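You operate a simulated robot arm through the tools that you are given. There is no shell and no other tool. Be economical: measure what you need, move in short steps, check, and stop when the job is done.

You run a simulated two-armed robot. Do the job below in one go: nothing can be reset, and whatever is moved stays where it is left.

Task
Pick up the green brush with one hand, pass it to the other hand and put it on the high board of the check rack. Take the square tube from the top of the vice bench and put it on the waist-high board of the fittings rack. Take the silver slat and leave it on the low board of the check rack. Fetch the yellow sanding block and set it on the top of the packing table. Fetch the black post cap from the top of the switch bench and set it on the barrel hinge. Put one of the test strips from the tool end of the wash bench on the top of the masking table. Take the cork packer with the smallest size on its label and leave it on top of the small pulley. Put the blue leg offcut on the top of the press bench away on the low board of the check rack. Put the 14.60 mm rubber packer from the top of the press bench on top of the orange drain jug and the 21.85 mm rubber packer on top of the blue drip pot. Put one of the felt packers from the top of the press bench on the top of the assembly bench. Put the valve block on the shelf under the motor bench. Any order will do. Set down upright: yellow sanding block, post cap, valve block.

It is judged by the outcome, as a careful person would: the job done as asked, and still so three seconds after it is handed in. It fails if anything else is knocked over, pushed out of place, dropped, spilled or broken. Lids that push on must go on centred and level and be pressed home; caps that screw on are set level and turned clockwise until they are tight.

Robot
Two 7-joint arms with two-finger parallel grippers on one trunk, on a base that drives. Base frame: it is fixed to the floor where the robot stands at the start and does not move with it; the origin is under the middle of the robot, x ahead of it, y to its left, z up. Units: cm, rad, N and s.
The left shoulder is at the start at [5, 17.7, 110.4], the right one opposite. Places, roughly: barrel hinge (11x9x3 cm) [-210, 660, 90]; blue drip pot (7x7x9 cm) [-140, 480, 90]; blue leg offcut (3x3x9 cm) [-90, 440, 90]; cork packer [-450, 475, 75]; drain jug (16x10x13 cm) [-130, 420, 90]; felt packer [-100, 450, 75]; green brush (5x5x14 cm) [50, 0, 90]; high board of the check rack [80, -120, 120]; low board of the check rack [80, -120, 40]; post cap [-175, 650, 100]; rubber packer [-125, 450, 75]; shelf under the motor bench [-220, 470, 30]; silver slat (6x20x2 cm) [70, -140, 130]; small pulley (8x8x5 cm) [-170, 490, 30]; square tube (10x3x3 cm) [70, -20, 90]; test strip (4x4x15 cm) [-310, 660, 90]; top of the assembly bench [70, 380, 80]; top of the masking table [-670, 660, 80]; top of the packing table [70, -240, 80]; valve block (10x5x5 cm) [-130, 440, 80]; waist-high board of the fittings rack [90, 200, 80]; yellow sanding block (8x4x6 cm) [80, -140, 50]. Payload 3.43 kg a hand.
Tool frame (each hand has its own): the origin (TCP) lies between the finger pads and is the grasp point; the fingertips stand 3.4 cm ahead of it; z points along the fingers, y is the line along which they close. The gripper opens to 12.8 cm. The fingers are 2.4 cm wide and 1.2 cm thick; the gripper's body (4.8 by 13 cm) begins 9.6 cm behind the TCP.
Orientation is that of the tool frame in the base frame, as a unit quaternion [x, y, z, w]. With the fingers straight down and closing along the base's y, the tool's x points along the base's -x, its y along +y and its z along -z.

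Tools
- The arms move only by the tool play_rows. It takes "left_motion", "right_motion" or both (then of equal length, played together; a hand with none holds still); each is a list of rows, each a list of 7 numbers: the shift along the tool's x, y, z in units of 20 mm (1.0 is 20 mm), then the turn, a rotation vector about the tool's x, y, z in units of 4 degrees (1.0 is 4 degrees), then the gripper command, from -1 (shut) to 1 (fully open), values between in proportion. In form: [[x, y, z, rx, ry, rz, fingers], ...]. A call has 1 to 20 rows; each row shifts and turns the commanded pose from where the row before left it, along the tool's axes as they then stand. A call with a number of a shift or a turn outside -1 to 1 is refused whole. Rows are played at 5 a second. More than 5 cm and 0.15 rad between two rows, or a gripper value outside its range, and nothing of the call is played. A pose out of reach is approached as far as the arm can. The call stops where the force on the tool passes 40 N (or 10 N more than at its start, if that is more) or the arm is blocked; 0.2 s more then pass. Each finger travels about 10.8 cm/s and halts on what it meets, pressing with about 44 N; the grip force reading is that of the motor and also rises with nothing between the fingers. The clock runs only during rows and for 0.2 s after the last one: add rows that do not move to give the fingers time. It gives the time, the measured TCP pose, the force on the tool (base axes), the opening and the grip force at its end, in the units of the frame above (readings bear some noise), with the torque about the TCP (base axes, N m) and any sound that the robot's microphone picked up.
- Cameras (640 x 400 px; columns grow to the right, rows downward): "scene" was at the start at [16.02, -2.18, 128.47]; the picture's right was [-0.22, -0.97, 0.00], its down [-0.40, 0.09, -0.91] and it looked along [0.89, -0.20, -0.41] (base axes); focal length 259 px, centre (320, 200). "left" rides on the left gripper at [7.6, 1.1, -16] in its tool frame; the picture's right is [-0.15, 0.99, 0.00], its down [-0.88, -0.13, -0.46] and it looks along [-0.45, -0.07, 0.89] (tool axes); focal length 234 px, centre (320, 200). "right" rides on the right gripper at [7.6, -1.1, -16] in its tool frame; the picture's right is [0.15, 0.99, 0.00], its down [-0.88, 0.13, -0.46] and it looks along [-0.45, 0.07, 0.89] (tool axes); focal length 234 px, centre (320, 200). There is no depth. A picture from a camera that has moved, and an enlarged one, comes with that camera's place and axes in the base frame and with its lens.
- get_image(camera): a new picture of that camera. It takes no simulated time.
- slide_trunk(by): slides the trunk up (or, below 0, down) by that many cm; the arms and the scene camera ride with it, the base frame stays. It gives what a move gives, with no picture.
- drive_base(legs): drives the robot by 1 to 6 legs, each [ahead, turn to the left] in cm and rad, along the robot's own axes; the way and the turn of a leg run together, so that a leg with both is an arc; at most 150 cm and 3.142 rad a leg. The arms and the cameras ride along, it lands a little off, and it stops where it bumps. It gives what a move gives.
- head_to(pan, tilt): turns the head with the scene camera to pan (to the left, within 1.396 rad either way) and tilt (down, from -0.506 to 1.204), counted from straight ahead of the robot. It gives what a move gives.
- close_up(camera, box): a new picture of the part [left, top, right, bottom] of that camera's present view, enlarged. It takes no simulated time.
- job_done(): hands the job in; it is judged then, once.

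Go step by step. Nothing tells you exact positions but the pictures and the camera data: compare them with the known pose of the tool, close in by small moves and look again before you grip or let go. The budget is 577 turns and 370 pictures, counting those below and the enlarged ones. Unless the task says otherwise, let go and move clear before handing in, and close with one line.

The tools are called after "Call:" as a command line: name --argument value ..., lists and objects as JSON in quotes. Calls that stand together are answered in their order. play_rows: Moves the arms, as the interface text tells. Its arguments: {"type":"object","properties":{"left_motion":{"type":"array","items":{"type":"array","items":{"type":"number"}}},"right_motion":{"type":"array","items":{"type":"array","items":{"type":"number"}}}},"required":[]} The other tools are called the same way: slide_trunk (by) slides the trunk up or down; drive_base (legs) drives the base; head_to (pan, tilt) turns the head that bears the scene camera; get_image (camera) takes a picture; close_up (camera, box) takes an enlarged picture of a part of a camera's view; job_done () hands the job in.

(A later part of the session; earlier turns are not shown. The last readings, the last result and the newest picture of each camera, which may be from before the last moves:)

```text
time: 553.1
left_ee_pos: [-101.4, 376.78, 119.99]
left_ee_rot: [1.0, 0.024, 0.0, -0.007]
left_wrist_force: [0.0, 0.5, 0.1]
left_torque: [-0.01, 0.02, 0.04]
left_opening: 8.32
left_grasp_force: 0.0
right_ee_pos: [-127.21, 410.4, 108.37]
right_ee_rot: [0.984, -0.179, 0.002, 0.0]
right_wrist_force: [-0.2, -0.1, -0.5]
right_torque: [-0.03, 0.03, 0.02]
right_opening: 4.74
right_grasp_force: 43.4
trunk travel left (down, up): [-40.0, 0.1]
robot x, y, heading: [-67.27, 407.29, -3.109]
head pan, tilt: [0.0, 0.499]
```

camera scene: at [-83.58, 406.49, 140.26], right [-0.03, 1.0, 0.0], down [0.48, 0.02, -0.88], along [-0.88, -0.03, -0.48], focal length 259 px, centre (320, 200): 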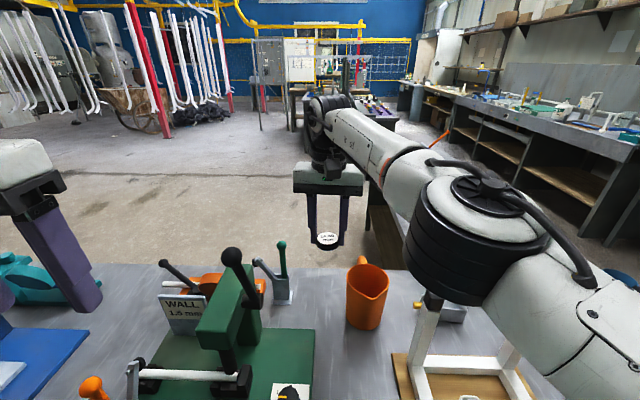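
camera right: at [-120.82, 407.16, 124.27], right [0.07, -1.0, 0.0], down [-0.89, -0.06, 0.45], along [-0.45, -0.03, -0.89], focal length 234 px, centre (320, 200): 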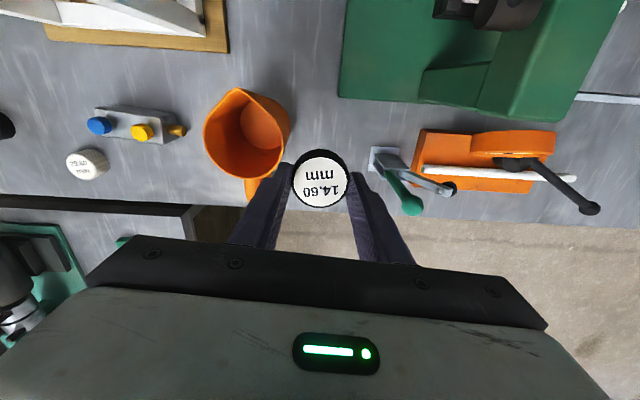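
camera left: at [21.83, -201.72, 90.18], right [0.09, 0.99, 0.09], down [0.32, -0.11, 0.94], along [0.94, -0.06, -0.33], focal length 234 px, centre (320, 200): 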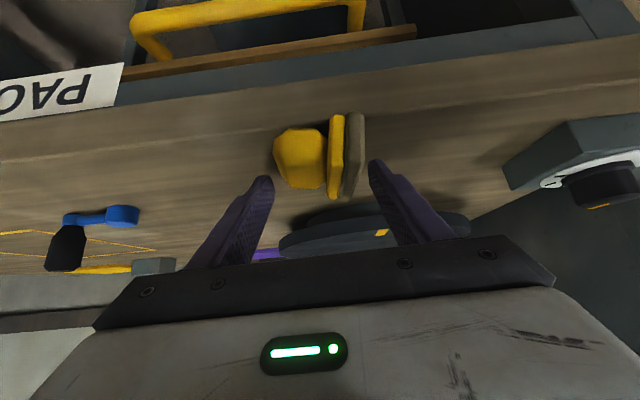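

Turning the hand a little frees the joint. I move over the jug's centre.

Call:
play_rows --right_motion '[[-0.42, -0.84, 0, 0, 0, 0, -1], [-0.42, -0.84, 0, 0, 0, 0, -1], [-0.42, -0.84, 0, 0, 0, 0, -1], [0, 0, 1, 0, 0, 0, -1], [0, 0, 0.8, 0, 0, 0, -1]]'

Call:
get_image --camera "right"

Call:
close_up --camera "scene" --box '[280, 190, 440, 350]'

```text
time: 554.4
left_ee_pos: [-101.37, 376.81, 120.09]
left_ee_rot: [1.0, 0.024, 0.0, -0.007]
left_wrist_force: [-1.1, -0.5, -0.1]
left_torque: [0.0, 0.02, -0.01]
left_opening: 8.3
left_grasp_force: 0.1
right_ee_pos: [-127.86, 416.13, 104.82]
right_ee_rot: [0.984, -0.179, 0.002, 0.001]
right_wrist_force: [0.7, 0.5, -0.8]
right_torque: [-0.01, -0.01, 0.0]
right_opening: 4.77
right_grasp_force: 44.0
trunk travel left (down, up): [-40.0, 0.1]
robot x, y, heading: [-67.54, 407.09, -3.108]
head pan, tilt: [0.0, 0.499]
```

```text
187 pictures are left
camera right: at [-120.31, 414.39, 120.82], right [-0.21, -0.98, 0.0], down [-0.87, 0.19, 0.45], along [-0.44, 0.1, -0.89], focal length 234 px, centre (320, 200)
```

right: 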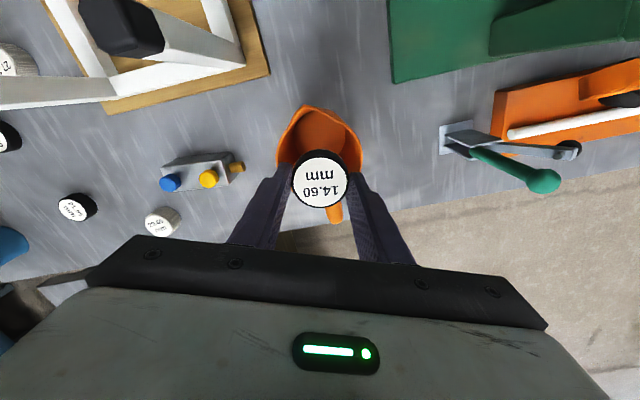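

```text
2.50 times, centred on (360, 270) of scene
camera zoom: at [-83.54, 406.51, 140.27], right [-0.03, 1.0, 0.0], down [0.48, 0.02, -0.88], along [-0.88, -0.03, -0.48], focal length 647 px, centre (220, 25)
```

zoom: 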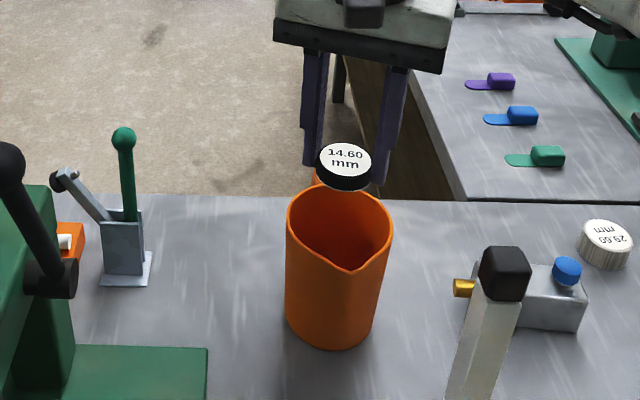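

Call:
play_rows --right_motion '[[0, 0, 0.8, 0, 0, 0, -1], [0, 0, 0.8, 0, 0, 0, -1], [0, 0, 0.8, 0, 0, 0, -1], [0, 0, 0.5, 0, 0, 0, -1]]'

Call:
get_image --camera "right"

Call:
close_up --camera "scene" --box '[280, 190, 440, 350]'

```text
time: 555.4
left_ee_pos: [-101.41, 376.72, 120.01]
left_ee_rot: [1.0, 0.024, 0.001, -0.007]
left_wrist_force: [0.3, 0.3, 0.0]
left_torque: [0.01, 0.01, -0.03]
left_opening: 8.33
left_grasp_force: 0.1
right_ee_pos: [-127.83, 415.94, 98.81]
right_ee_rot: [0.984, -0.179, 0.001, 0.0]
right_wrist_force: [0.5, -0.3, -0.9]
right_torque: [0.02, -0.01, -0.03]
right_opening: 4.75
right_grasp_force: 44.1
trunk travel left (down, up): [-40.0, 0.1]
robot x, y, heading: [-67.26, 407.05, -3.108]
head pan, tilt: [0.0, 0.499]
```

```text
185 pictures are left
camera right: at [-120.31, 414.28, 114.85], right [-0.21, -0.98, 0.0], down [-0.87, 0.19, 0.45], along [-0.44, 0.1, -0.89], focal length 234 px, centre (320, 200)
```

right: 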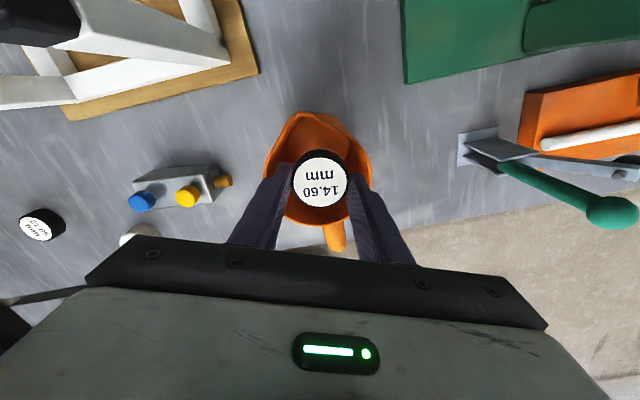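

```text
2.50 times, centred on (360, 270) of scene
camera zoom: at [-83.53, 406.49, 140.27], right [-0.03, 1.0, 0.0], down [0.48, 0.02, -0.88], along [-0.88, -0.03, -0.48], focal length 647 px, centre (220, 25)
```

zoom: 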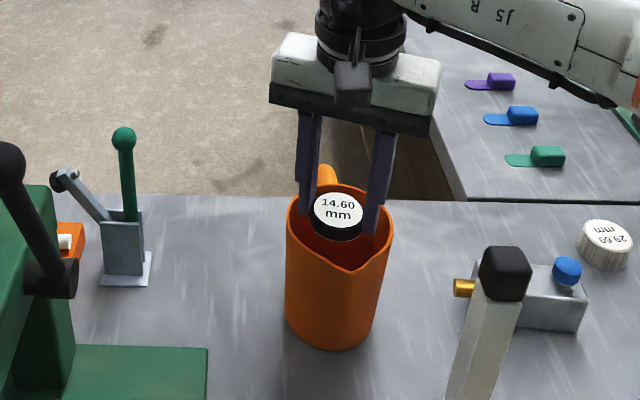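

Call:
play_rows --right_motion '[[0, 0, 0.4, 0, 0, 0, -1], [0, 0, 0.4, 0, 0, 0, -1]]'

Call:
play_rows --right_motion '[[0, 0, 0.5, 0, 0, 0, -1], [0, 0, 0.5, 0, 0, 0, -1], [0, 0, 0.5, 0, 0, 0, -1], [0, 0, 0.5, 0, 0, 0, -1]]'

Call:
close_up --camera "scene" --box '[280, 190, 440, 350]'

```text
time: 556.0
left_ee_pos: [-101.28, 376.73, 119.99]
left_ee_rot: [1.0, 0.024, 0.0, -0.007]
left_wrist_force: [-0.3, 0.0, -0.1]
left_torque: [-0.01, -0.02, -0.02]
left_opening: 8.32
left_grasp_force: 0.0
right_ee_pos: [-128.0, 415.9, 98.45]
right_ee_rot: [0.984, -0.18, -0.006, 0.005]
right_wrist_force: [6.3, 1.6, 18.8]
right_torque: [0.23, -0.62, 0.0]
right_opening: 4.76
right_grasp_force: 43.9
trunk travel left (down, up): [-40.0, 0.1]
robot x, y, heading: [-67.1, 407.34, -3.103]
head pan, tilt: [0.0, 0.499]
stopped in row 2 (right hand): the force on the tool passed its limit (the readings are from after the stop); the commanded pose is now the measured one
```

```text
time: 556.4
left_ee_pos: [-101.35, 376.7, 119.95]
left_ee_rot: [1.0, 0.024, -0.001, -0.007]
left_wrist_force: [-0.2, 0.9, 0.2]
left_torque: [0.02, -0.05, -0.01]
left_opening: 8.33
left_grasp_force: 0.2
right_ee_pos: [-128.27, 415.83, 98.41]
right_ee_rot: [0.984, -0.179, -0.009, 0.008]
right_wrist_force: [6.3, 1.8, 18.4]
right_torque: [0.21, -0.68, -0.03]
right_opening: 4.76
right_grasp_force: 43.9
trunk travel left (down, up): [-40.0, 0.1]
robot x, y, heading: [-67.69, 407.1, -3.108]
head pan, tilt: [0.0, 0.499]
stopped in row 1 (right hand): the force on the tool passed its limit (the readings are from after the stop); the commanded pose is now the measured one
```

```text
2.50 times, centred on (360, 270) of scene
camera zoom: at [-83.44, 406.51, 140.27], right [-0.03, 1.0, 0.0], down [0.48, 0.02, -0.88], along [-0.88, -0.03, -0.48], focal length 647 px, centre (220, 25)
```

zoom: 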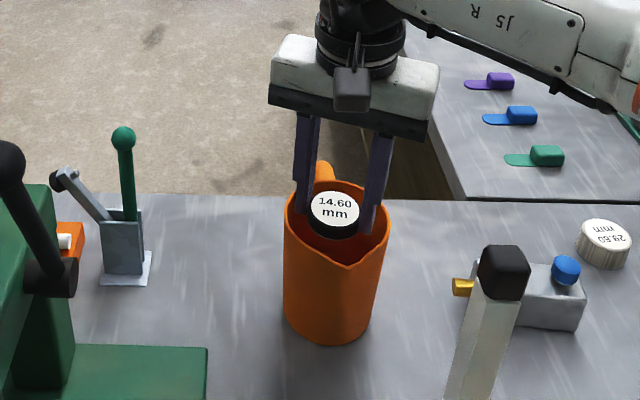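

The packer rests on an invisible but firm top of the jug, so it does stand on top. I release it there.

Call:
play_rows --right_motion '[[0, 0, -0.1, 0, 0, 0, -1], [0, 0, 0, 0, 0, 0, -0.2], [0, 0, 0, 0, 0, 0, -0.1], [0, 0, 0, 0, 0, 0, 0], [0, 0, 0, 0, 0, 0, 0], [0, 0, -0.5, 0, 0, 0, 0], [0, 0, -1, 0, 0, 0, 0], [0, 0, -1, 0, 0, 0, 0], [0, 0, -1, 0, 0, 0, 0]]'

Call:
get_image --camera "right"

Call:
close_up --camera "scene" --box '[280, 190, 440, 350]'

```text
time: 558.4
left_ee_pos: [-101.35, 376.81, 120.0]
left_ee_rot: [1.0, 0.025, -0.001, -0.007]
left_wrist_force: [-0.6, -0.6, -0.3]
left_torque: [-0.01, -0.03, 0.0]
left_opening: 8.32
left_grasp_force: 0.1
right_ee_pos: [-128.09, 416.06, 105.4]
right_ee_rot: [0.984, -0.18, -0.007, 0.006]
right_wrist_force: [-0.6, -0.2, 0.0]
right_torque: [-0.01, -0.03, 0.03]
right_opening: 6.4
right_grasp_force: 0.0
trunk travel left (down, up): [-40.0, 0.1]
robot x, y, heading: [-67.47, 407.32, -3.108]
head pan, tilt: [0.0, 0.499]
```

```text
182 pictures are left
camera right: at [-120.23, 414.39, 121.25], right [-0.21, -0.98, 0.01], down [-0.86, 0.19, 0.47], along [-0.46, 0.09, -0.88], focal length 234 px, centre (320, 200)
```

right: 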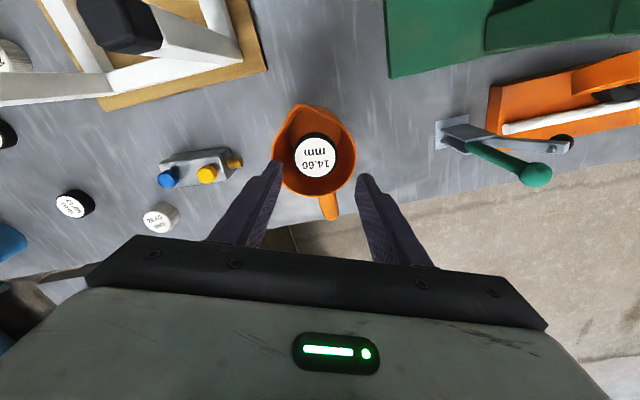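

```text
2.50 times, centred on (360, 270) of scene
camera zoom: at [-83.49, 406.5, 140.27], right [-0.03, 1.0, 0.0], down [0.48, 0.02, -0.88], along [-0.88, -0.03, -0.48], focal length 647 px, centre (220, 25)
```

zoom: 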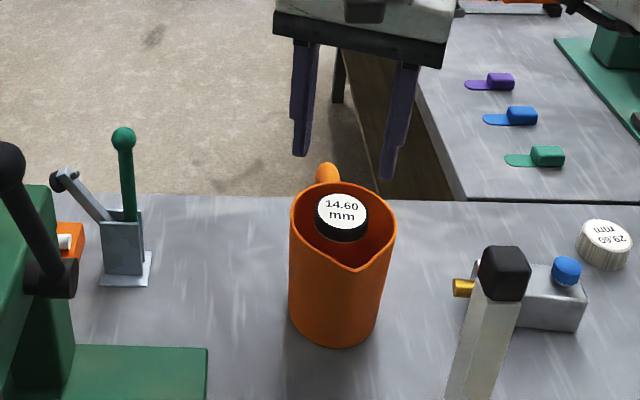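

Packer 14.60 sits on the jug. Next: rubber packer 21.85 (right hand) and the valve block (left hand, turned 90 degrees). I back out and line up with them.

Call:
drive_base --legs '[[-35, 0], [0, -1.604], [43, 0], [0, 1.571]]'

Call:
play_rows --left_motion '[[0, -0.5, 0, 0, 0, -1, 0.3], [0, -0.5, 0, 0, 0, -1, 0.3], [0, -0.5, 0, 0, 0, -1, 0.3], [0, -0.5, 0, 0, 0, -1, 0.3], [0, 0, 0, 0, 0, -1, 0.3], [0, 0, 0, 0, 0, -1, 0.3], [0, 0, 0, 0, 0, -1, 0.3], [0, 0, 0, 0, 0, -1, 0.3], [0, 0, 0, 0, 0, -1, 0.3], [0, 0, 0, 0, 0, -1, 0.3], [0, 0, 0, 0, 0, -1, 0.3], [0, 0, 0, 0, 0, -1, 0.3], [0, 0, 0, 0, 0, -1, 0.3], [0, 0, 0, 0, 0, -1, 0.3], [0, 0, 0, 0, 0, -1, 0.3], [0, 0, 0, 0, 0, -1, 0.3], [0, 0, 0, 0, 0, -1, 0.3], [0, 0, 0, 0, 0, -1, 0.3], [0, 0, 0, 0, 0, -1, 0.3], [0, 0, 0, 0, 0, -1, 0.3]]'

Call:
play_rows --left_motion '[[0, 0, 0, 0, 0, -1, 0.3], [0, 0, 0, 0, 0, -1, 0.3], [0, 0, 0, 0, 0, -0.5, 0.3]]'

Call:
get_image --camera "scene"

```text
time: 570.6
left_ee_pos: [-66.7, 421.38, 119.94]
left_ee_rot: [1.0, 0.02, 0.0, -0.006]
left_wrist_force: [-0.5, 0.1, 0.0]
left_torque: [0.0, 0.01, -0.01]
left_opening: 8.31
left_grasp_force: 0.0
right_ee_pos: [-92.98, 460.83, 105.41]
right_ee_rot: [0.983, -0.185, -0.008, 0.006]
right_wrist_force: [0.6, 1.2, 1.0]
right_torque: [0.0, 0.01, -0.01]
right_opening: 6.4
right_grasp_force: 0.0
trunk travel left (down, up): [-40.0, 0.1]
robot x, y, heading: [-32.25, 451.5, -3.124]
head pan, tilt: [0.0, 0.499]
```

```text
time: 574.9
left_ee_pos: [-67.17, 425.37, 119.91]
left_ee_rot: [0.753, 0.658, 0.004, -0.005]
left_wrist_force: [0.3, -0.4, -0.3]
left_torque: [0.0, -0.03, -0.01]
left_opening: 8.31
left_grasp_force: 0.1
right_ee_pos: [-93.11, 460.78, 105.36]
right_ee_rot: [0.983, -0.186, -0.008, 0.007]
right_wrist_force: [0.2, 0.6, -0.1]
right_torque: [-0.01, 0.03, 0.0]
right_opening: 6.39
right_grasp_force: 0.0
trunk travel left (down, up): [-40.0, 0.1]
robot x, y, heading: [-32.44, 451.32, -3.124]
head pan, tilt: [0.0, 0.499]
```

```text
time: 575.6
left_ee_pos: [-67.28, 425.35, 120.0]
left_ee_rot: [0.693, 0.721, 0.004, -0.004]
left_wrist_force: [0.5, 0.5, 0.7]
left_torque: [0.01, 0.0, -0.02]
left_opening: 8.34
left_grasp_force: 0.2
right_ee_pos: [-93.11, 460.84, 105.49]
right_ee_rot: [0.983, -0.185, -0.008, 0.006]
right_wrist_force: [0.6, 0.2, 0.2]
right_torque: [0.0, -0.02, -0.02]
right_opening: 6.39
right_grasp_force: 0.0
trunk travel left (down, up): [-40.0, 0.1]
robot x, y, heading: [-32.12, 451.4, -3.122]
head pan, tilt: [0.0, 0.499]
```

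```text
180 pictures are left
camera scene: at [-48.48, 450.91, 140.27], right [-0.02, 1.0, 0.0], down [0.48, 0.01, -0.88], along [-0.88, -0.02, -0.48], focal length 259 px, centre (320, 200)
```

scene: 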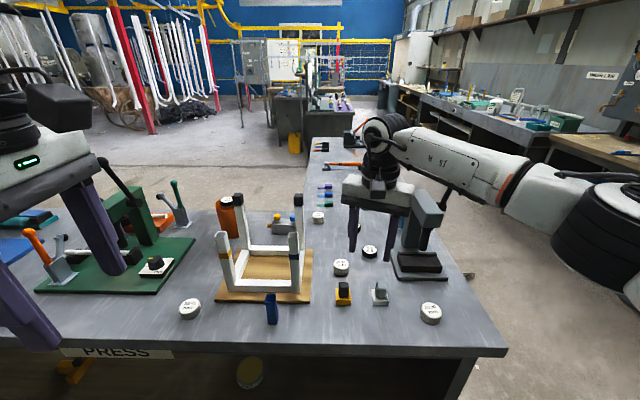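

I will work from the north side of the bench, where the pot, the 21.85 packer and the motor bench shelf are closer. I drive round the corner.

Call:
drive_base --legs '[[0, -1.588], [110, 0], [0, 1.571], [93, 0], [0, 1.571]]'

Call:
get_image --camera "scene"

```text
time: 597.1
left_ee_pos: [-100.16, 520.7, 119.91]
left_ee_rot: [-0.019, 1.0, 0.0, -0.007]
left_wrist_force: [0.6, -0.4, 0.7]
left_torque: [0.0, -0.05, 0.02]
left_opening: 8.3
left_grasp_force: 0.0
right_ee_pos: [-135.71, 494.73, 105.46]
right_ee_rot: [0.826, 0.564, -0.002, 0.009]
right_wrist_force: [0.0, 0.9, 0.3]
right_torque: [-0.02, 0.04, 0.02]
right_opening: 6.39
right_grasp_force: 0.1
trunk travel left (down, up): [-40.0, 0.1]
robot x, y, heading: [-126.05, 554.95, -1.543]
head pan, tilt: [0.0, 0.499]
```

```text
179 pictures are left
camera scene: at [-125.84, 539.15, 140.27], right [-1.0, -0.02, 0.0], down [-0.01, 0.48, -0.88], along [0.02, -0.88, -0.48], focal length 259 px, centre (320, 200)
```

scene: 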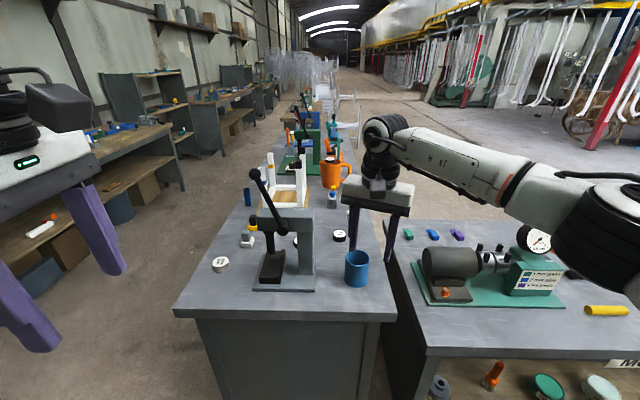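

Call:
close_up --camera "scene" --box '[220, 150, 420, 300]'

```text
2.67 times, centred on (320, 225) of scene
camera zoom: at [-125.84, 539.15, 140.27], right [-1.0, -0.02, 0.0], down [-0.01, 0.48, -0.88], along [0.02, -0.88, -0.48], focal length 690 px, centre (320, 133)
```

zoom: 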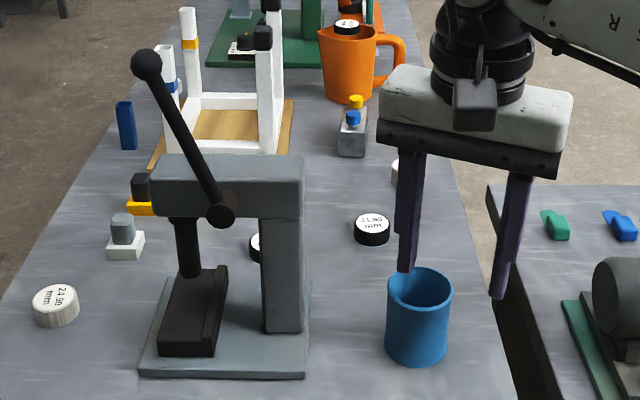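

Call:
play_rows --left_motion '[[-1, 0, 0, 0, 0, 0, 0.3], [-1, 0, 0, 0, 0, 0, 0.3], [-1, 0, 0, 0, 0, 0, 0.3], [-1, 0, 0, 0, 0, 0, 0.3]]' --right_motion '[[0.8, 0, 0, 0, 0, 0, 0.2], [0.8, 0, 0, 0, 0, 0, 0.2], [0.8, 0, 0, 0, 0, 0, 0.2], [0.8, 0, 0, 0, 0, 0, 0.2]]'

Call:
drive_base --legs '[[40, 0]]'

Call:
get_image --camera "right"

```text
time: 598.1
left_ee_pos: [-92.14, 521.11, 119.75]
left_ee_rot: [-0.019, 1.0, 0.0, -0.007]
left_wrist_force: [0.0, 0.6, 0.1]
left_torque: [0.0, 0.01, 0.0]
left_opening: 8.31
left_grasp_force: 0.1
right_ee_pos: [-133.3, 500.86, 105.3]
right_ee_rot: [0.827, 0.563, -0.001, 0.01]
right_wrist_force: [-0.6, 0.1, 1.1]
right_torque: [0.0, -0.03, 0.0]
right_opening: 7.67
right_grasp_force: 0.1
trunk travel left (down, up): [-40.0, 0.1]
robot x, y, heading: [-126.31, 555.41, -1.542]
head pan, tilt: [0.0, 0.499]
```

```text
time: 600.4
left_ee_pos: [-91.44, 484.51, 119.69]
left_ee_rot: [-0.018, 1.0, 0.001, -0.006]
left_wrist_force: [-0.6, 0.0, 0.7]
left_torque: [-0.07, -0.04, 0.01]
left_opening: 8.33
left_grasp_force: 0.0
right_ee_pos: [-132.52, 464.16, 105.18]
right_ee_rot: [0.826, 0.563, -0.002, 0.01]
right_wrist_force: [-0.2, -0.3, 0.5]
right_torque: [-0.04, -0.02, 0.0]
right_opening: 7.67
right_grasp_force: 0.1
trunk travel left (down, up): [-40.0, 0.1]
robot x, y, heading: [-125.51, 518.76, -1.548]
head pan, tilt: [0.0, 0.499]
stopped in leg 1: the robot was blocked; the commanded pose is now the measured one
```

```text
177 pictures are left
camera right: at [-130.89, 471.86, 121.14], right [0.97, -0.22, 0.01], down [-0.2, -0.86, 0.47], along [-0.09, -0.46, -0.88], focal length 234 px, centre (320, 200)
```

right: 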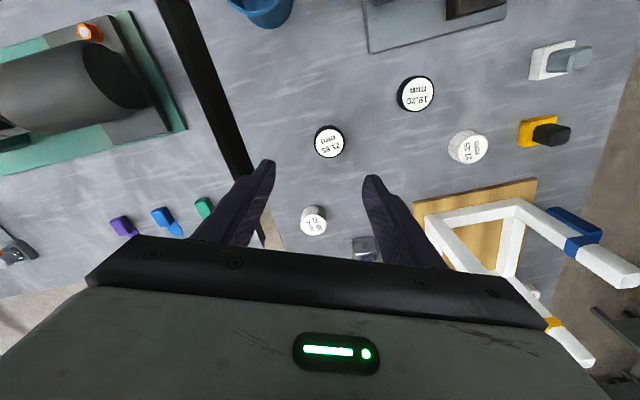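

Call:
play_rows --right_motion '[[-0.3, 0.52, 0.8, 0, 0, 0, 0.2], [-0.3, 0.52, 1, 0, 0, 0, 0.2], [0, 0, 1, 0, 0, 0, 0.2], [0, 0, 1, 0, 0, 0, 0.2], [0, 0, 1, 0, 0, 0, 0.2], [0, 0, 1, 0, 0, 0, 0.2], [0, 0, 1, 0, 0, 0, 0.2], [0, 0, 1, 0, 0, 0, 0.2]]'

Call:
get_image --camera "right"

```text
time: 602.2
left_ee_pos: [-91.27, 484.35, 119.71]
left_ee_rot: [-0.019, 1.0, 0.001, -0.007]
left_wrist_force: [0.7, -0.1, -0.5]
left_torque: [0.0, 0.02, 0.0]
left_opening: 8.32
left_grasp_force: 0.1
right_ee_pos: [-130.82, 461.79, 89.55]
right_ee_rot: [0.826, 0.564, -0.001, 0.01]
right_wrist_force: [0.0, -0.2, -0.4]
right_torque: [-0.02, 0.0, 0.01]
right_opening: 7.71
right_grasp_force: 0.0
trunk travel left (down, up): [-40.0, 0.1]
robot x, y, heading: [-125.93, 518.91, -1.55]
head pan, tilt: [0.0, 0.499]
```

```text
176 pictures are left
camera right: at [-129.17, 469.41, 105.42], right [0.97, -0.22, 0.01], down [-0.2, -0.86, 0.47], along [-0.1, -0.46, -0.88], focal length 234 px, centre (320, 200)
```

right: 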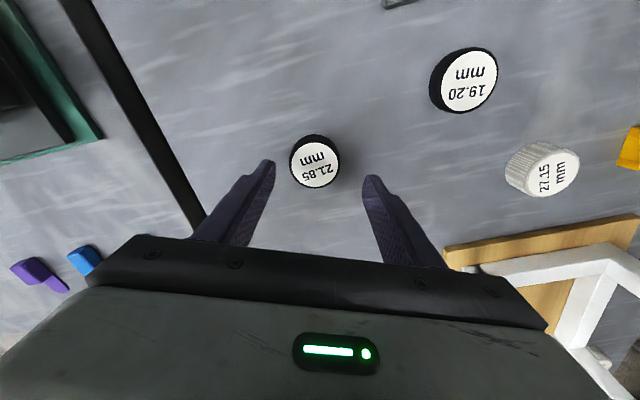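

Call:
play_rows --right_motion '[[0.2, -0.2, 0.5, 0, 0, 0, 0.2], [0, 0, 0.5, 0, 0, 0, 0.2], [0, 0, 0.5, 0, 0, 0, 0.2], [0, 0, 0.3, 0, 0, 0, 0.1], [0, 0, 0, 0, 0, 0, -0.1], [0, 0, 0, 0, 0, 0, -0.3], [0, 0, 0, 0, 0, 0, -0.7], [0, 0, 0, 0, 0, 0, -1], [0, 0, -0.5, 0, 0, 0, -1], [0, 0, -1, 0, 0, 0, -1], [0, 0, -1, 0, 0, 0, -1]]'

Call:
get_image --camera "right"

```text
time: 604.6
left_ee_pos: [-91.38, 484.29, 119.84]
left_ee_rot: [-0.018, 1.0, 0.001, -0.007]
left_wrist_force: [1.2, 0.8, -0.5]
left_torque: [0.03, -0.04, -0.03]
left_opening: 8.33
left_grasp_force: 0.0
right_ee_pos: [-131.2, 462.55, 91.08]
right_ee_rot: [0.827, 0.563, -0.001, 0.009]
right_wrist_force: [0.4, 0.2, -0.9]
right_torque: [-0.01, 0.0, 0.0]
right_opening: 4.83
right_grasp_force: 44.1
trunk travel left (down, up): [-40.0, 0.1]
robot x, y, heading: [-125.13, 519.11, -1.551]
head pan, tilt: [0.0, 0.499]
```

```text
175 pictures are left
camera right: at [-129.47, 470.18, 106.94], right [0.97, -0.23, 0.01], down [-0.2, -0.86, 0.47], along [-0.1, -0.46, -0.88], focal length 234 px, centre (320, 200)
```

right: 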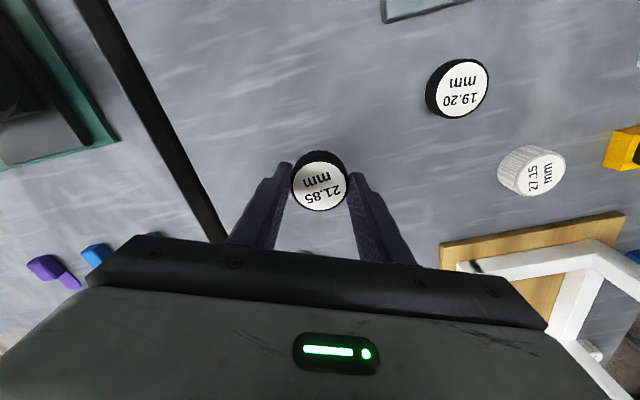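

Call:
play_rows --right_motion '[[0, 0, -1, 0, 0, 0, -1], [0, 0, -1, 0, 0, 0, -1], [0, 0, -1, 0, 0, 0, -1], [0, 0, -1, 0, 0, 0, -1], [0, 0, -1, 0, 0, 0, -1], [0.9, -0.6, 0, 0, 0, 0, -1], [0.9, -0.6, 0, 0, 0, 0, -1], [0.9, -0.6, 0, 0, 0, 0, -1], [0.9, -0.6, 0, 0, 0, 0, -1], [0.9, -0.6, 0, 0, 0, 0, -1], [0.9, -0.6, 0, 0, 0, 0, -1], [0.9, -0.6, 0, 0, 0, 0, -1], [0.9, -0.6, 0, 0, 0, 0, -1]]'

Call:
get_image --camera "right"

Call:
get_image --camera "scene"

```text
time: 607.4
left_ee_pos: [-91.31, 484.42, 119.76]
left_ee_rot: [-0.018, 1.0, 0.001, -0.007]
left_wrist_force: [0.3, -0.2, 0.0]
left_torque: [0.03, 0.0, -0.01]
left_opening: 8.35
left_grasp_force: 0.0
right_ee_pos: [-134.87, 479.59, 100.66]
right_ee_rot: [0.827, 0.562, -0.001, 0.009]
right_wrist_force: [0.4, 0.1, -0.9]
right_torque: [0.02, 0.0, 0.01]
right_opening: 4.84
right_grasp_force: 43.9
trunk travel left (down, up): [-40.0, 0.1]
robot x, y, heading: [-125.59, 518.8, -1.55]
head pan, tilt: [0.0, 0.499]
```

```text
174 pictures are left
camera right: at [-133.31, 487.25, 116.52], right [0.97, -0.23, 0.01], down [-0.2, -0.86, 0.47], along [-0.1, -0.46, -0.88], focal length 234 px, centre (320, 200)
```

right: 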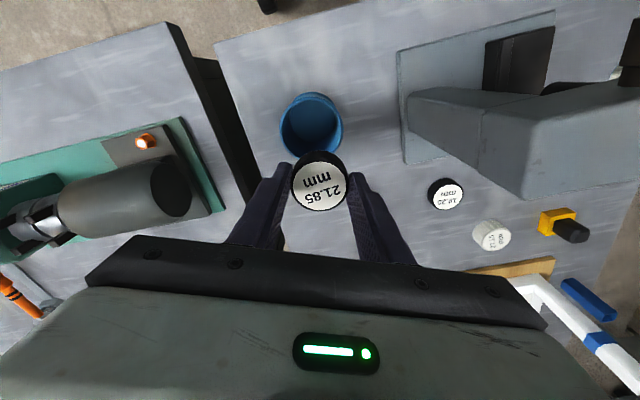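

```text
173 pictures are left
camera scene: at [-125.03, 502.5, 140.28], right [-1.0, -0.02, 0.0], down [-0.01, 0.48, -0.88], along [0.02, -0.88, -0.48], focal length 259 px, centre (320, 200)
```

scene: 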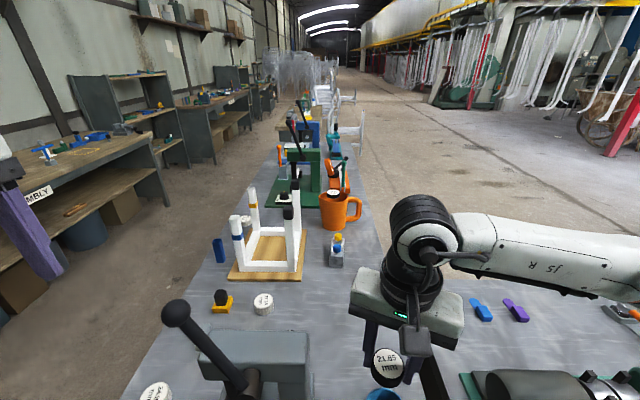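

Call:
play_rows --right_motion '[[0.84, -0.35, 0, 0, 0, 0, -1], [0.84, -0.35, 0, 0, 0, 0, -1], [0, 0, 0.8, 0, 0, 0, -1]]'

Call:
get_image --camera "right"

Call:
close_up --camera "scene" --box '[320, 300, 460, 400]'

```text
time: 608.2
left_ee_pos: [-91.35, 484.23, 119.73]
left_ee_rot: [-0.018, 1.0, 0.001, -0.007]
left_wrist_force: [0.0, -0.5, 0.1]
left_torque: [-0.01, 0.0, -0.02]
left_opening: 8.33
left_grasp_force: 0.2
right_ee_pos: [-135.12, 483.13, 99.12]
right_ee_rot: [0.826, 0.563, -0.001, 0.009]
right_wrist_force: [-0.2, -0.4, -0.9]
right_torque: [0.03, 0.02, -0.01]
right_opening: 4.84
right_grasp_force: 43.9
trunk travel left (down, up): [-40.0, 0.1]
robot x, y, heading: [-125.29, 518.6, -1.547]
head pan, tilt: [0.0, 0.499]
```

```text
172 pictures are left
camera right: at [-133.38, 490.81, 114.97], right [0.97, -0.23, 0.01], down [-0.2, -0.86, 0.47], along [-0.1, -0.46, -0.88], focal length 234 px, centre (320, 200)
```

right: 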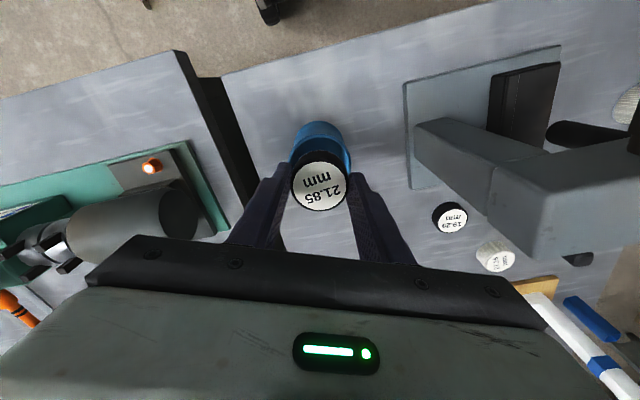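

```text
4.00 times, centred on (390, 350) of scene
camera zoom: at [-125.02, 502.45, 140.27], right [-1.0, -0.02, 0.0], down [-0.01, 0.48, -0.88], along [0.02, -0.88, -0.48], focal length 1035 px, centre (40, -400)
```

zoom: 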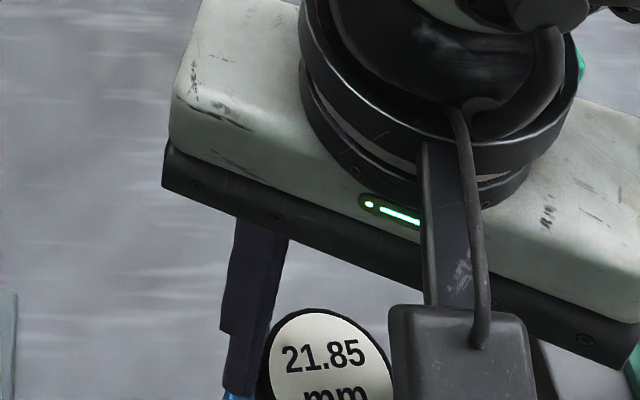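

Call:
play_rows --right_motion '[[0, 0, 0.5, 0, 0, 0, -1], [0, 0, 0.5, 0, 0, 0, -1], [0, 0, 0.5, 0, 0, 0, -1]]'

Call:
play_rows --right_motion '[[0, 0, 0.2, 0, 0, 0, -1], [0, 0, 0.2, 0, 0, 0, -1]]'

```text
time: 609.0
left_ee_pos: [-91.32, 484.29, 119.68]
left_ee_rot: [-0.019, 1.0, 0.001, -0.006]
left_wrist_force: [0.4, -0.3, 0.3]
left_torque: [-0.01, -0.02, -0.03]
left_opening: 8.32
left_grasp_force: 0.0
right_ee_pos: [-135.03, 483.15, 96.08]
right_ee_rot: [0.826, 0.563, -0.001, 0.01]
right_wrist_force: [-0.6, -0.7, -0.5]
right_torque: [-0.02, -0.03, 0.02]
right_opening: 4.85
right_grasp_force: 44.1
trunk travel left (down, up): [-40.0, 0.1]
robot x, y, heading: [-125.63, 518.77, -1.547]
head pan, tilt: [0.0, 0.499]
```

```text
time: 609.6
left_ee_pos: [-91.34, 484.37, 119.75]
left_ee_rot: [-0.019, 1.0, 0.001, -0.007]
left_wrist_force: [-0.3, -0.3, 0.3]
left_torque: [0.03, 0.01, -0.02]
left_opening: 8.31
left_grasp_force: 0.1
right_ee_pos: [-134.99, 483.2, 95.21]
right_ee_rot: [0.826, 0.564, -0.001, 0.009]
right_wrist_force: [-0.1, 0.1, 0.1]
right_torque: [0.01, 0.02, 0.0]
right_opening: 4.84
right_grasp_force: 44.1
trunk travel left (down, up): [-40.0, 0.1]
robot x, y, heading: [-125.06, 518.7, -1.554]
head pan, tilt: [0.0, 0.499]
```

Call:
play_rows --right_motion '[[0, 0, 0.2, 0, 0, 0, -1], [0, 0, 0.15, 0, 0, 0, -1]]'

Call:
play_rows --right_motion '[[0, 0, 0.15, 0, 0, 0, -1], [0, 0, 0.15, 0, 0, 0, -1]]'

Call:
get_image --camera "right"

```text
time: 610.2
left_ee_pos: [-91.38, 484.37, 119.67]
left_ee_rot: [-0.019, 1.0, 0.0, -0.007]
left_wrist_force: [-0.6, 1.1, -0.5]
left_torque: [-0.01, 0.01, 0.0]
left_opening: 8.34
left_grasp_force: 0.0
right_ee_pos: [-134.98, 483.13, 94.58]
right_ee_rot: [0.826, 0.564, -0.003, 0.01]
right_wrist_force: [0.6, -0.4, -0.4]
right_torque: [0.03, 0.0, -0.01]
right_opening: 4.84
right_grasp_force: 44.1
trunk travel left (down, up): [-40.0, 0.1]
robot x, y, heading: [-125.13, 518.51, -1.547]
head pan, tilt: [0.0, 0.499]
```

```text
time: 610.9
left_ee_pos: [-91.48, 484.49, 119.75]
left_ee_rot: [-0.019, 1.0, -0.001, -0.008]
left_wrist_force: [0.4, -0.1, -0.7]
left_torque: [0.0, -0.02, 0.01]
left_opening: 8.32
left_grasp_force: 0.1
right_ee_pos: [-134.87, 483.03, 94.56]
right_ee_rot: [0.825, 0.565, -0.002, 0.012]
right_wrist_force: [-4.0, 7.5, 22.2]
right_torque: [0.61, 0.56, -0.03]
right_opening: 4.85
right_grasp_force: 43.5
trunk travel left (down, up): [-40.0, 0.1]
robot x, y, heading: [-125.21, 518.51, -1.554]
head pan, tilt: [0.0, 0.499]
stopped in row 2 (right hand): the force on the tool passed its limit (the readings are from after the stop); the commanded pose is now the measured one
```

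```text
170 pictures are left
camera right: at [-133.29, 490.76, 110.32], right [0.97, -0.22, 0.01], down [-0.2, -0.86, 0.47], along [-0.09, -0.46, -0.88], focal length 234 px, centre (320, 200)
```

right: 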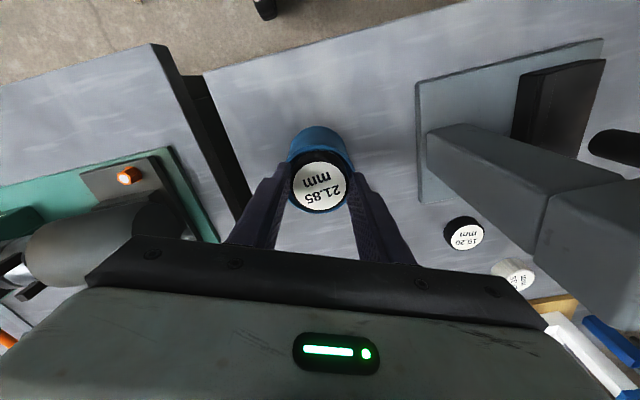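

Call:
play_rows --right_motion '[[0, 0, -0.1, 0, 0, 0, -1], [0, 0, 0, 0, 0, 0, -0.2], [0, 0, 0, 0, 0, 0, -0.1], [0, 0, 0, 0, 0, 0, 0], [0, 0, 0, 0, 0, 0, 0], [0, 0, -0.5, 0, 0, 0, 0], [0, 0, -1, 0, 0, 0, 0], [0, 0, -1, 0, 0, 0, 0], [0, 0, -1, 0, 0, 0, 0]]'

Call:
get_image --camera "right"

```text
time: 612.9
left_ee_pos: [-91.36, 484.31, 119.81]
left_ee_rot: [-0.017, 1.0, 0.001, -0.007]
left_wrist_force: [0.8, 0.1, 0.4]
left_torque: [0.0, -0.03, 0.03]
left_opening: 8.31
left_grasp_force: 0.0
right_ee_pos: [-134.99, 483.02, 101.41]
right_ee_rot: [0.826, 0.564, -0.001, 0.012]
right_wrist_force: [0.5, 0.5, -0.3]
right_torque: [-0.01, -0.02, -0.04]
right_opening: 6.41
right_grasp_force: 0.0
trunk travel left (down, up): [-40.0, 0.1]
robot x, y, heading: [-125.21, 519.04, -1.551]
head pan, tilt: [0.0, 0.499]
```

```text
169 pictures are left
camera right: at [-133.28, 490.71, 117.22], right [0.97, -0.22, 0.01], down [-0.2, -0.86, 0.47], along [-0.09, -0.46, -0.88], focal length 234 px, centre (320, 200)
```

right: 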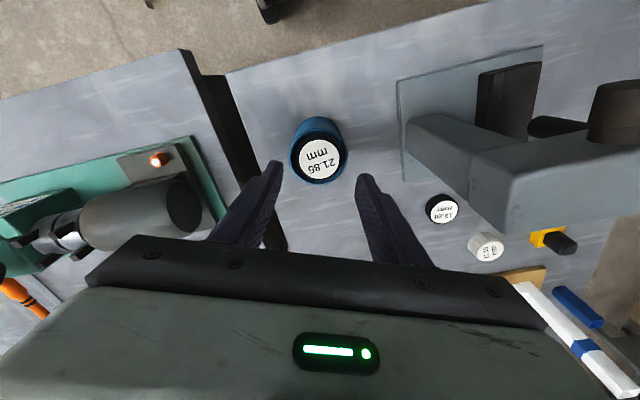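

Both rubber packers are done. Now the valve block: I drive back to the east side.

Call:
drive_base --legs '[[-32, 0], [0, 1.555], [93, 0], [0, -1.571], [120, 0], [0, -1.571]]'

Call:
play_rows --right_motion '[[0, 0, -0.5, 0, 0, 1, 0.3], [0, 0, -0.5, 0, 0, 1, 0.3], [0, 0, -0.5, 0, 0, 1, 0.3], [0, 0, -0.5, 0, 0, 1, 0.3], [0, 0, 0, 0, 0, 1, 0.3], [0, 0, 0, 0, 0, 1, 0.3], [0, 0, 0, 0, 0, 1, 0.3], [0, 0, 0, 0, 0, 1, 0.3], [0, 0, 0, 0, 0, 1, 0.3], [0, 0, 0, 0, 0, 1, 0.3], [0, 0, 0, 0, 0, 1, 0.3], [0, 0, 0, 0, 0, 1, 0.3], [0, 0, 0, 0, 0, 1, 0.3], [0, 0, 0, 0, 0, 1, 0.3], [0, 0, 0, 0, 0, 1, 0.3], [0, 0, 0, 0, 0, 1, 0.3], [0, 0, 0, 0, 0, 1, 0.3]]'

Call:
get_image --camera "scene"

```text
time: 636.6
left_ee_pos: [-67.78, 395.4, 119.75]
left_ee_rot: [0.697, 0.717, 0.005, -0.004]
left_wrist_force: [-0.1, 0.3, 0.5]
left_torque: [0.01, -0.05, 0.01]
left_opening: 8.35
left_grasp_force: 0.1
right_ee_pos: [-68.92, 438.98, 101.51]
right_ee_rot: [0.982, -0.187, -0.01, 0.008]
right_wrist_force: [0.4, 0.1, -0.1]
right_torque: [0.0, 0.01, 0.0]
right_opening: 6.4
right_grasp_force: 0.0
trunk travel left (down, up): [-40.0, 0.1]
robot x, y, heading: [-33.22, 429.25, -3.123]
head pan, tilt: [0.0, 0.499]
```

```text
time: 640.2
left_ee_pos: [-67.66, 395.46, 119.64]
left_ee_rot: [0.697, 0.717, 0.006, -0.004]
left_wrist_force: [0.0, 0.8, 0.5]
left_torque: [0.02, 0.01, 0.03]
left_opening: 8.3
left_grasp_force: 0.0
right_ee_pos: [-68.71, 439.03, 105.38]
right_ee_rot: [0.709, -0.705, -0.004, 0.012]
right_wrist_force: [-0.1, -0.7, 1.0]
right_torque: [0.0, 0.0, 0.01]
right_opening: 8.31
right_grasp_force: 0.0
trunk travel left (down, up): [-40.0, 0.1]
robot x, y, heading: [-33.3, 429.12, -3.127]
head pan, tilt: [0.0, 0.499]
```

```text
168 pictures are left
camera scene: at [-49.26, 428.85, 140.27], right [-0.02, 1.0, 0.0], down [0.48, 0.01, -0.88], along [-0.88, -0.01, -0.48], focal length 259 px, centre (320, 200)
```

scene: 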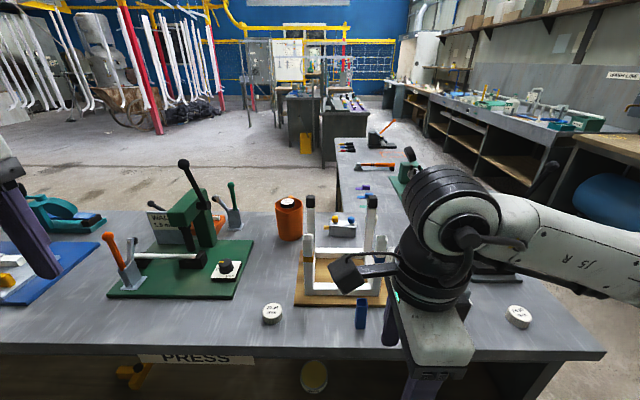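

Call:
play_rows --right_motion '[[0, 1, -0.5, 0, 0, 0, 0.3], [0, 1, -0.5, 0, 0, 0, 0.3], [0, 1, -0.5, 0, 0, 0, 0.3], [0, 1, -0.5, 0, 0, 0, 0.3], [0, 1, -0.5, 0, 0, 0, 0.3], [0, 1, 0, 0, 0, 0, 0.3], [0, 1, 0, 0, 0, 0, 0.3], [0, 1, 0, 0, 0, 0, 0.3], [0, 1, 0, 0, 0, 0, 0.3], [0, 1, 0, 0, 0, 0, 0.3]]'

Call:
drive_base --legs '[[35, 0]]'

Call:
get_image --camera "right"

Call:
get_image --camera "scene"

```text
time: 642.4
left_ee_pos: [-67.86, 395.38, 119.68]
left_ee_rot: [0.697, 0.717, 0.006, -0.004]
left_wrist_force: [0.2, -1.0, 0.4]
left_torque: [-0.01, 0.0, 0.02]
left_opening: 8.33
left_grasp_force: 0.0
right_ee_pos: [-88.73, 439.05, 110.73]
right_ee_rot: [0.709, -0.705, -0.005, 0.01]
right_wrist_force: [-0.6, 0.3, 0.5]
right_torque: [0.01, -0.01, -0.01]
right_opening: 8.34
right_grasp_force: 0.0
trunk travel left (down, up): [-40.0, 0.1]
robot x, y, heading: [-32.88, 429.43, -3.126]
head pan, tilt: [0.0, 0.499]
```

```text
time: 644.7
left_ee_pos: [-103.13, 394.85, 119.73]
left_ee_rot: [0.695, 0.719, 0.005, -0.005]
left_wrist_force: [1.0, -0.1, 0.3]
left_torque: [0.0, -0.01, 0.0]
left_opening: 8.27
left_grasp_force: 0.2
right_ee_pos: [-124.06, 438.41, 110.74]
right_ee_rot: [0.709, -0.705, -0.005, 0.011]
right_wrist_force: [-0.6, -0.4, 0.0]
right_torque: [-0.01, -0.02, -0.03]
right_opening: 8.33
right_grasp_force: 0.2
trunk travel left (down, up): [-40.0, 0.1]
robot x, y, heading: [-68.48, 428.58, -3.12]
head pan, tilt: [0.0, 0.499]
```

```text
167 pictures are left
camera right: at [-122.45, 430.89, 126.77], right [-0.99, -0.15, 0.02], down [-0.13, 0.88, 0.45], along [-0.09, 0.44, -0.89], focal length 234 px, centre (320, 200)
```

right: 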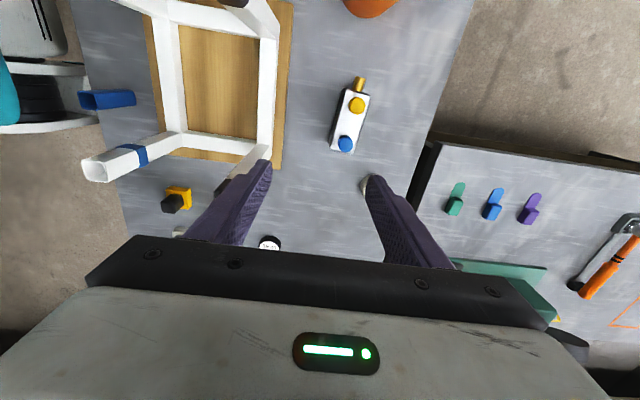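

```text
166 pictures are left
camera scene: at [-84.57, 428.27, 140.27], right [-0.02, 1.0, 0.0], down [0.48, 0.01, -0.88], along [-0.88, -0.01, -0.48], focal length 259 px, centre (320, 200)
```

scene: 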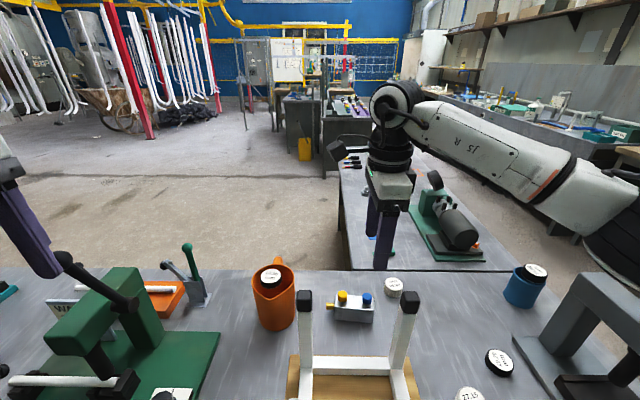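

Call:
play_rows --right_motion '[[0.65, 0.8, 0, 0, 0, 0.7, 0.3], [0.65, 0.8, 0.5, 0, 0, 0.7, 0.3], [0, 0.75, 1, 0, 0, 0, 0.3], [0, 0, 1, 0, 0, 0, 0.3], [0, 0, 1, 0, 0, 0, 0.3], [0, 0, 1, 0, 0, 0, 0.3], [0, 0, 1, 0, 0, 0, 0.3], [0, 0, 1, 0, 0, 0, 0.3], [0, 0, 1, 0, 0, 0, 0.3]]'

Call:
get_image --camera "right"

```text
time: 646.7
left_ee_pos: [-102.93, 394.78, 119.75]
left_ee_rot: [0.696, 0.718, 0.006, -0.004]
left_wrist_force: [0.8, 0.7, -0.3]
left_torque: [-0.01, 0.02, 0.0]
left_opening: 8.3
left_grasp_force: 0.0
right_ee_pos: [-129.03, 435.81, 95.94]
right_ee_rot: [-0.673, 0.739, 0.005, -0.011]
right_wrist_force: [0.0, 0.4, 0.2]
right_torque: [0.01, -0.03, -0.04]
right_opening: 8.3
right_grasp_force: 0.1
trunk travel left (down, up): [-40.0, 0.1]
robot x, y, heading: [-68.77, 428.94, -3.124]
head pan, tilt: [0.0, 0.499]
```

```text
165 pictures are left
camera right: at [-128.09, 428.27, 111.85], right [-1.0, -0.05, 0.02], down [-0.04, 0.89, 0.45], along [-0.05, 0.45, -0.89], focal length 234 px, centre (320, 200)
```

right: 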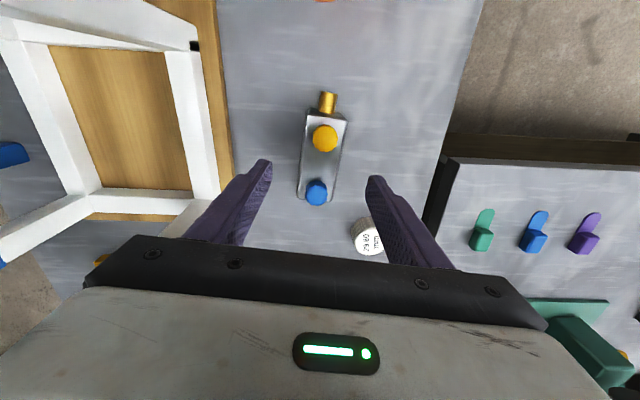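

Call:
play_rows --right_motion '[[0, 0.1, 1, 0, 0, 0, 0.3], [0, 0, 1, 0, 0, 0, 0.3], [0, 0, 1, 0, 0, 0, 0.3], [0, 0, 1, 0, 0, 0, 0.3], [0, 0, 0.6, 0, 0, 0, 0.2]]'

Call:
get_image --camera "right"

```text
time: 647.9
left_ee_pos: [-102.98, 394.79, 119.7]
left_ee_rot: [0.696, 0.718, 0.004, -0.005]
left_wrist_force: [0.4, 0.4, 0.5]
left_torque: [0.03, 0.02, -0.02]
left_opening: 8.32
left_grasp_force: 0.0
right_ee_pos: [-129.44, 435.8, 86.62]
right_ee_rot: [-0.674, 0.739, 0.004, -0.011]
right_wrist_force: [-0.4, 0.4, 0.7]
right_torque: [-0.01, -0.01, -0.01]
right_opening: 7.69
right_grasp_force: 0.0
trunk travel left (down, up): [-40.0, 0.1]
robot x, y, heading: [-68.37, 428.38, -3.131]
head pan, tilt: [0.0, 0.499]
```

```text
164 pictures are left
camera right: at [-128.62, 428.2, 102.65], right [-1.0, -0.05, 0.02], down [-0.04, 0.89, 0.45], along [-0.04, 0.45, -0.89], focal length 234 px, centre (320, 200)
```

right: 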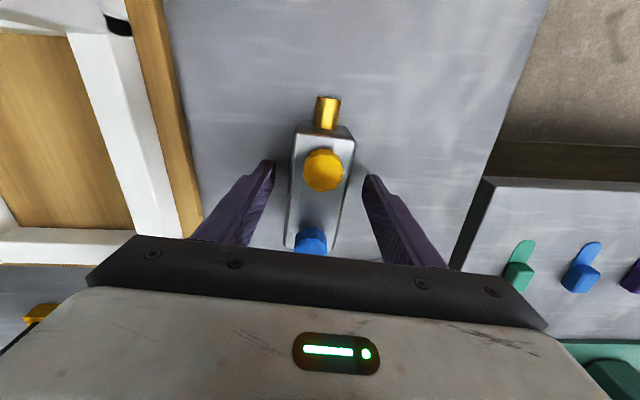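

Call:
play_rows --right_motion '[[0, 0, 0, 0, 0, 0, 0], [0, 0, 0, 0, 0, 0, -0.2], [0, 0, 0, 0, 0, 0, -0.5], [0, 0, 0, 0, 0, 0, -1], [0, 0, 0, 0, 0, 0, -1], [0, 0, -0.5, 0, 0, 0, -1], [0, 0, -1, 0, 0, 0, -1], [0, 0, -1, 0, 0, 0, -1], [0, 0, -1, 0, 0, 0, -1], [0, 0, -1, 0, 0, 0, -1], [0, 0, -1, 0, 0, 0, -1], [0, 0, -1, 0, 0, 0, -1], [0, 0, -1, 0, 0, 0, -1], [0, 0, -1, 0, 0, 0, -1], [0, 0, -1, 0, 0, 0, -1], [0, 0, -1, 0, 0, 0, -1]]'

Call:
get_image --camera "right"

```text
time: 651.3
left_ee_pos: [-102.91, 394.76, 119.66]
left_ee_rot: [0.696, 0.718, 0.005, -0.005]
left_wrist_force: [-0.6, -0.7, 0.8]
left_torque: [0.0, -0.02, 0.02]
left_opening: 8.34
left_grasp_force: 0.1
right_ee_pos: [-129.08, 435.97, 107.66]
right_ee_rot: [-0.674, 0.739, 0.003, -0.011]
right_wrist_force: [-0.1, 0.9, -2.3]
right_torque: [-0.02, -0.01, 0.0]
right_opening: 4.34
right_grasp_force: 43.8
trunk travel left (down, up): [-40.0, 0.1]
robot x, y, heading: [-68.52, 428.41, -3.124]
head pan, tilt: [0.0, 0.499]
```

```text
163 pictures are left
camera right: at [-128.21, 428.4, 123.76], right [-1.0, -0.05, 0.02], down [-0.04, 0.89, 0.45], along [-0.04, 0.45, -0.89], focal length 234 px, centre (320, 200)
```

right: 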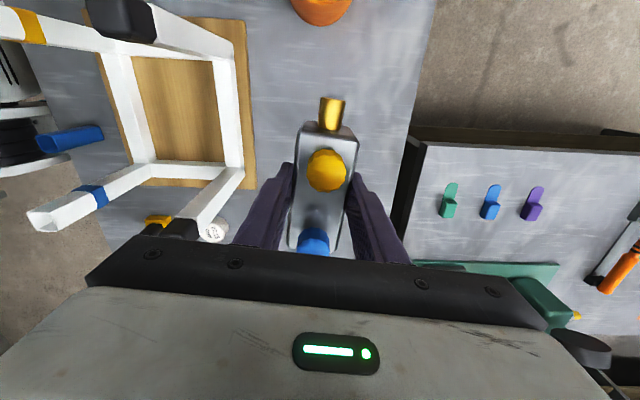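

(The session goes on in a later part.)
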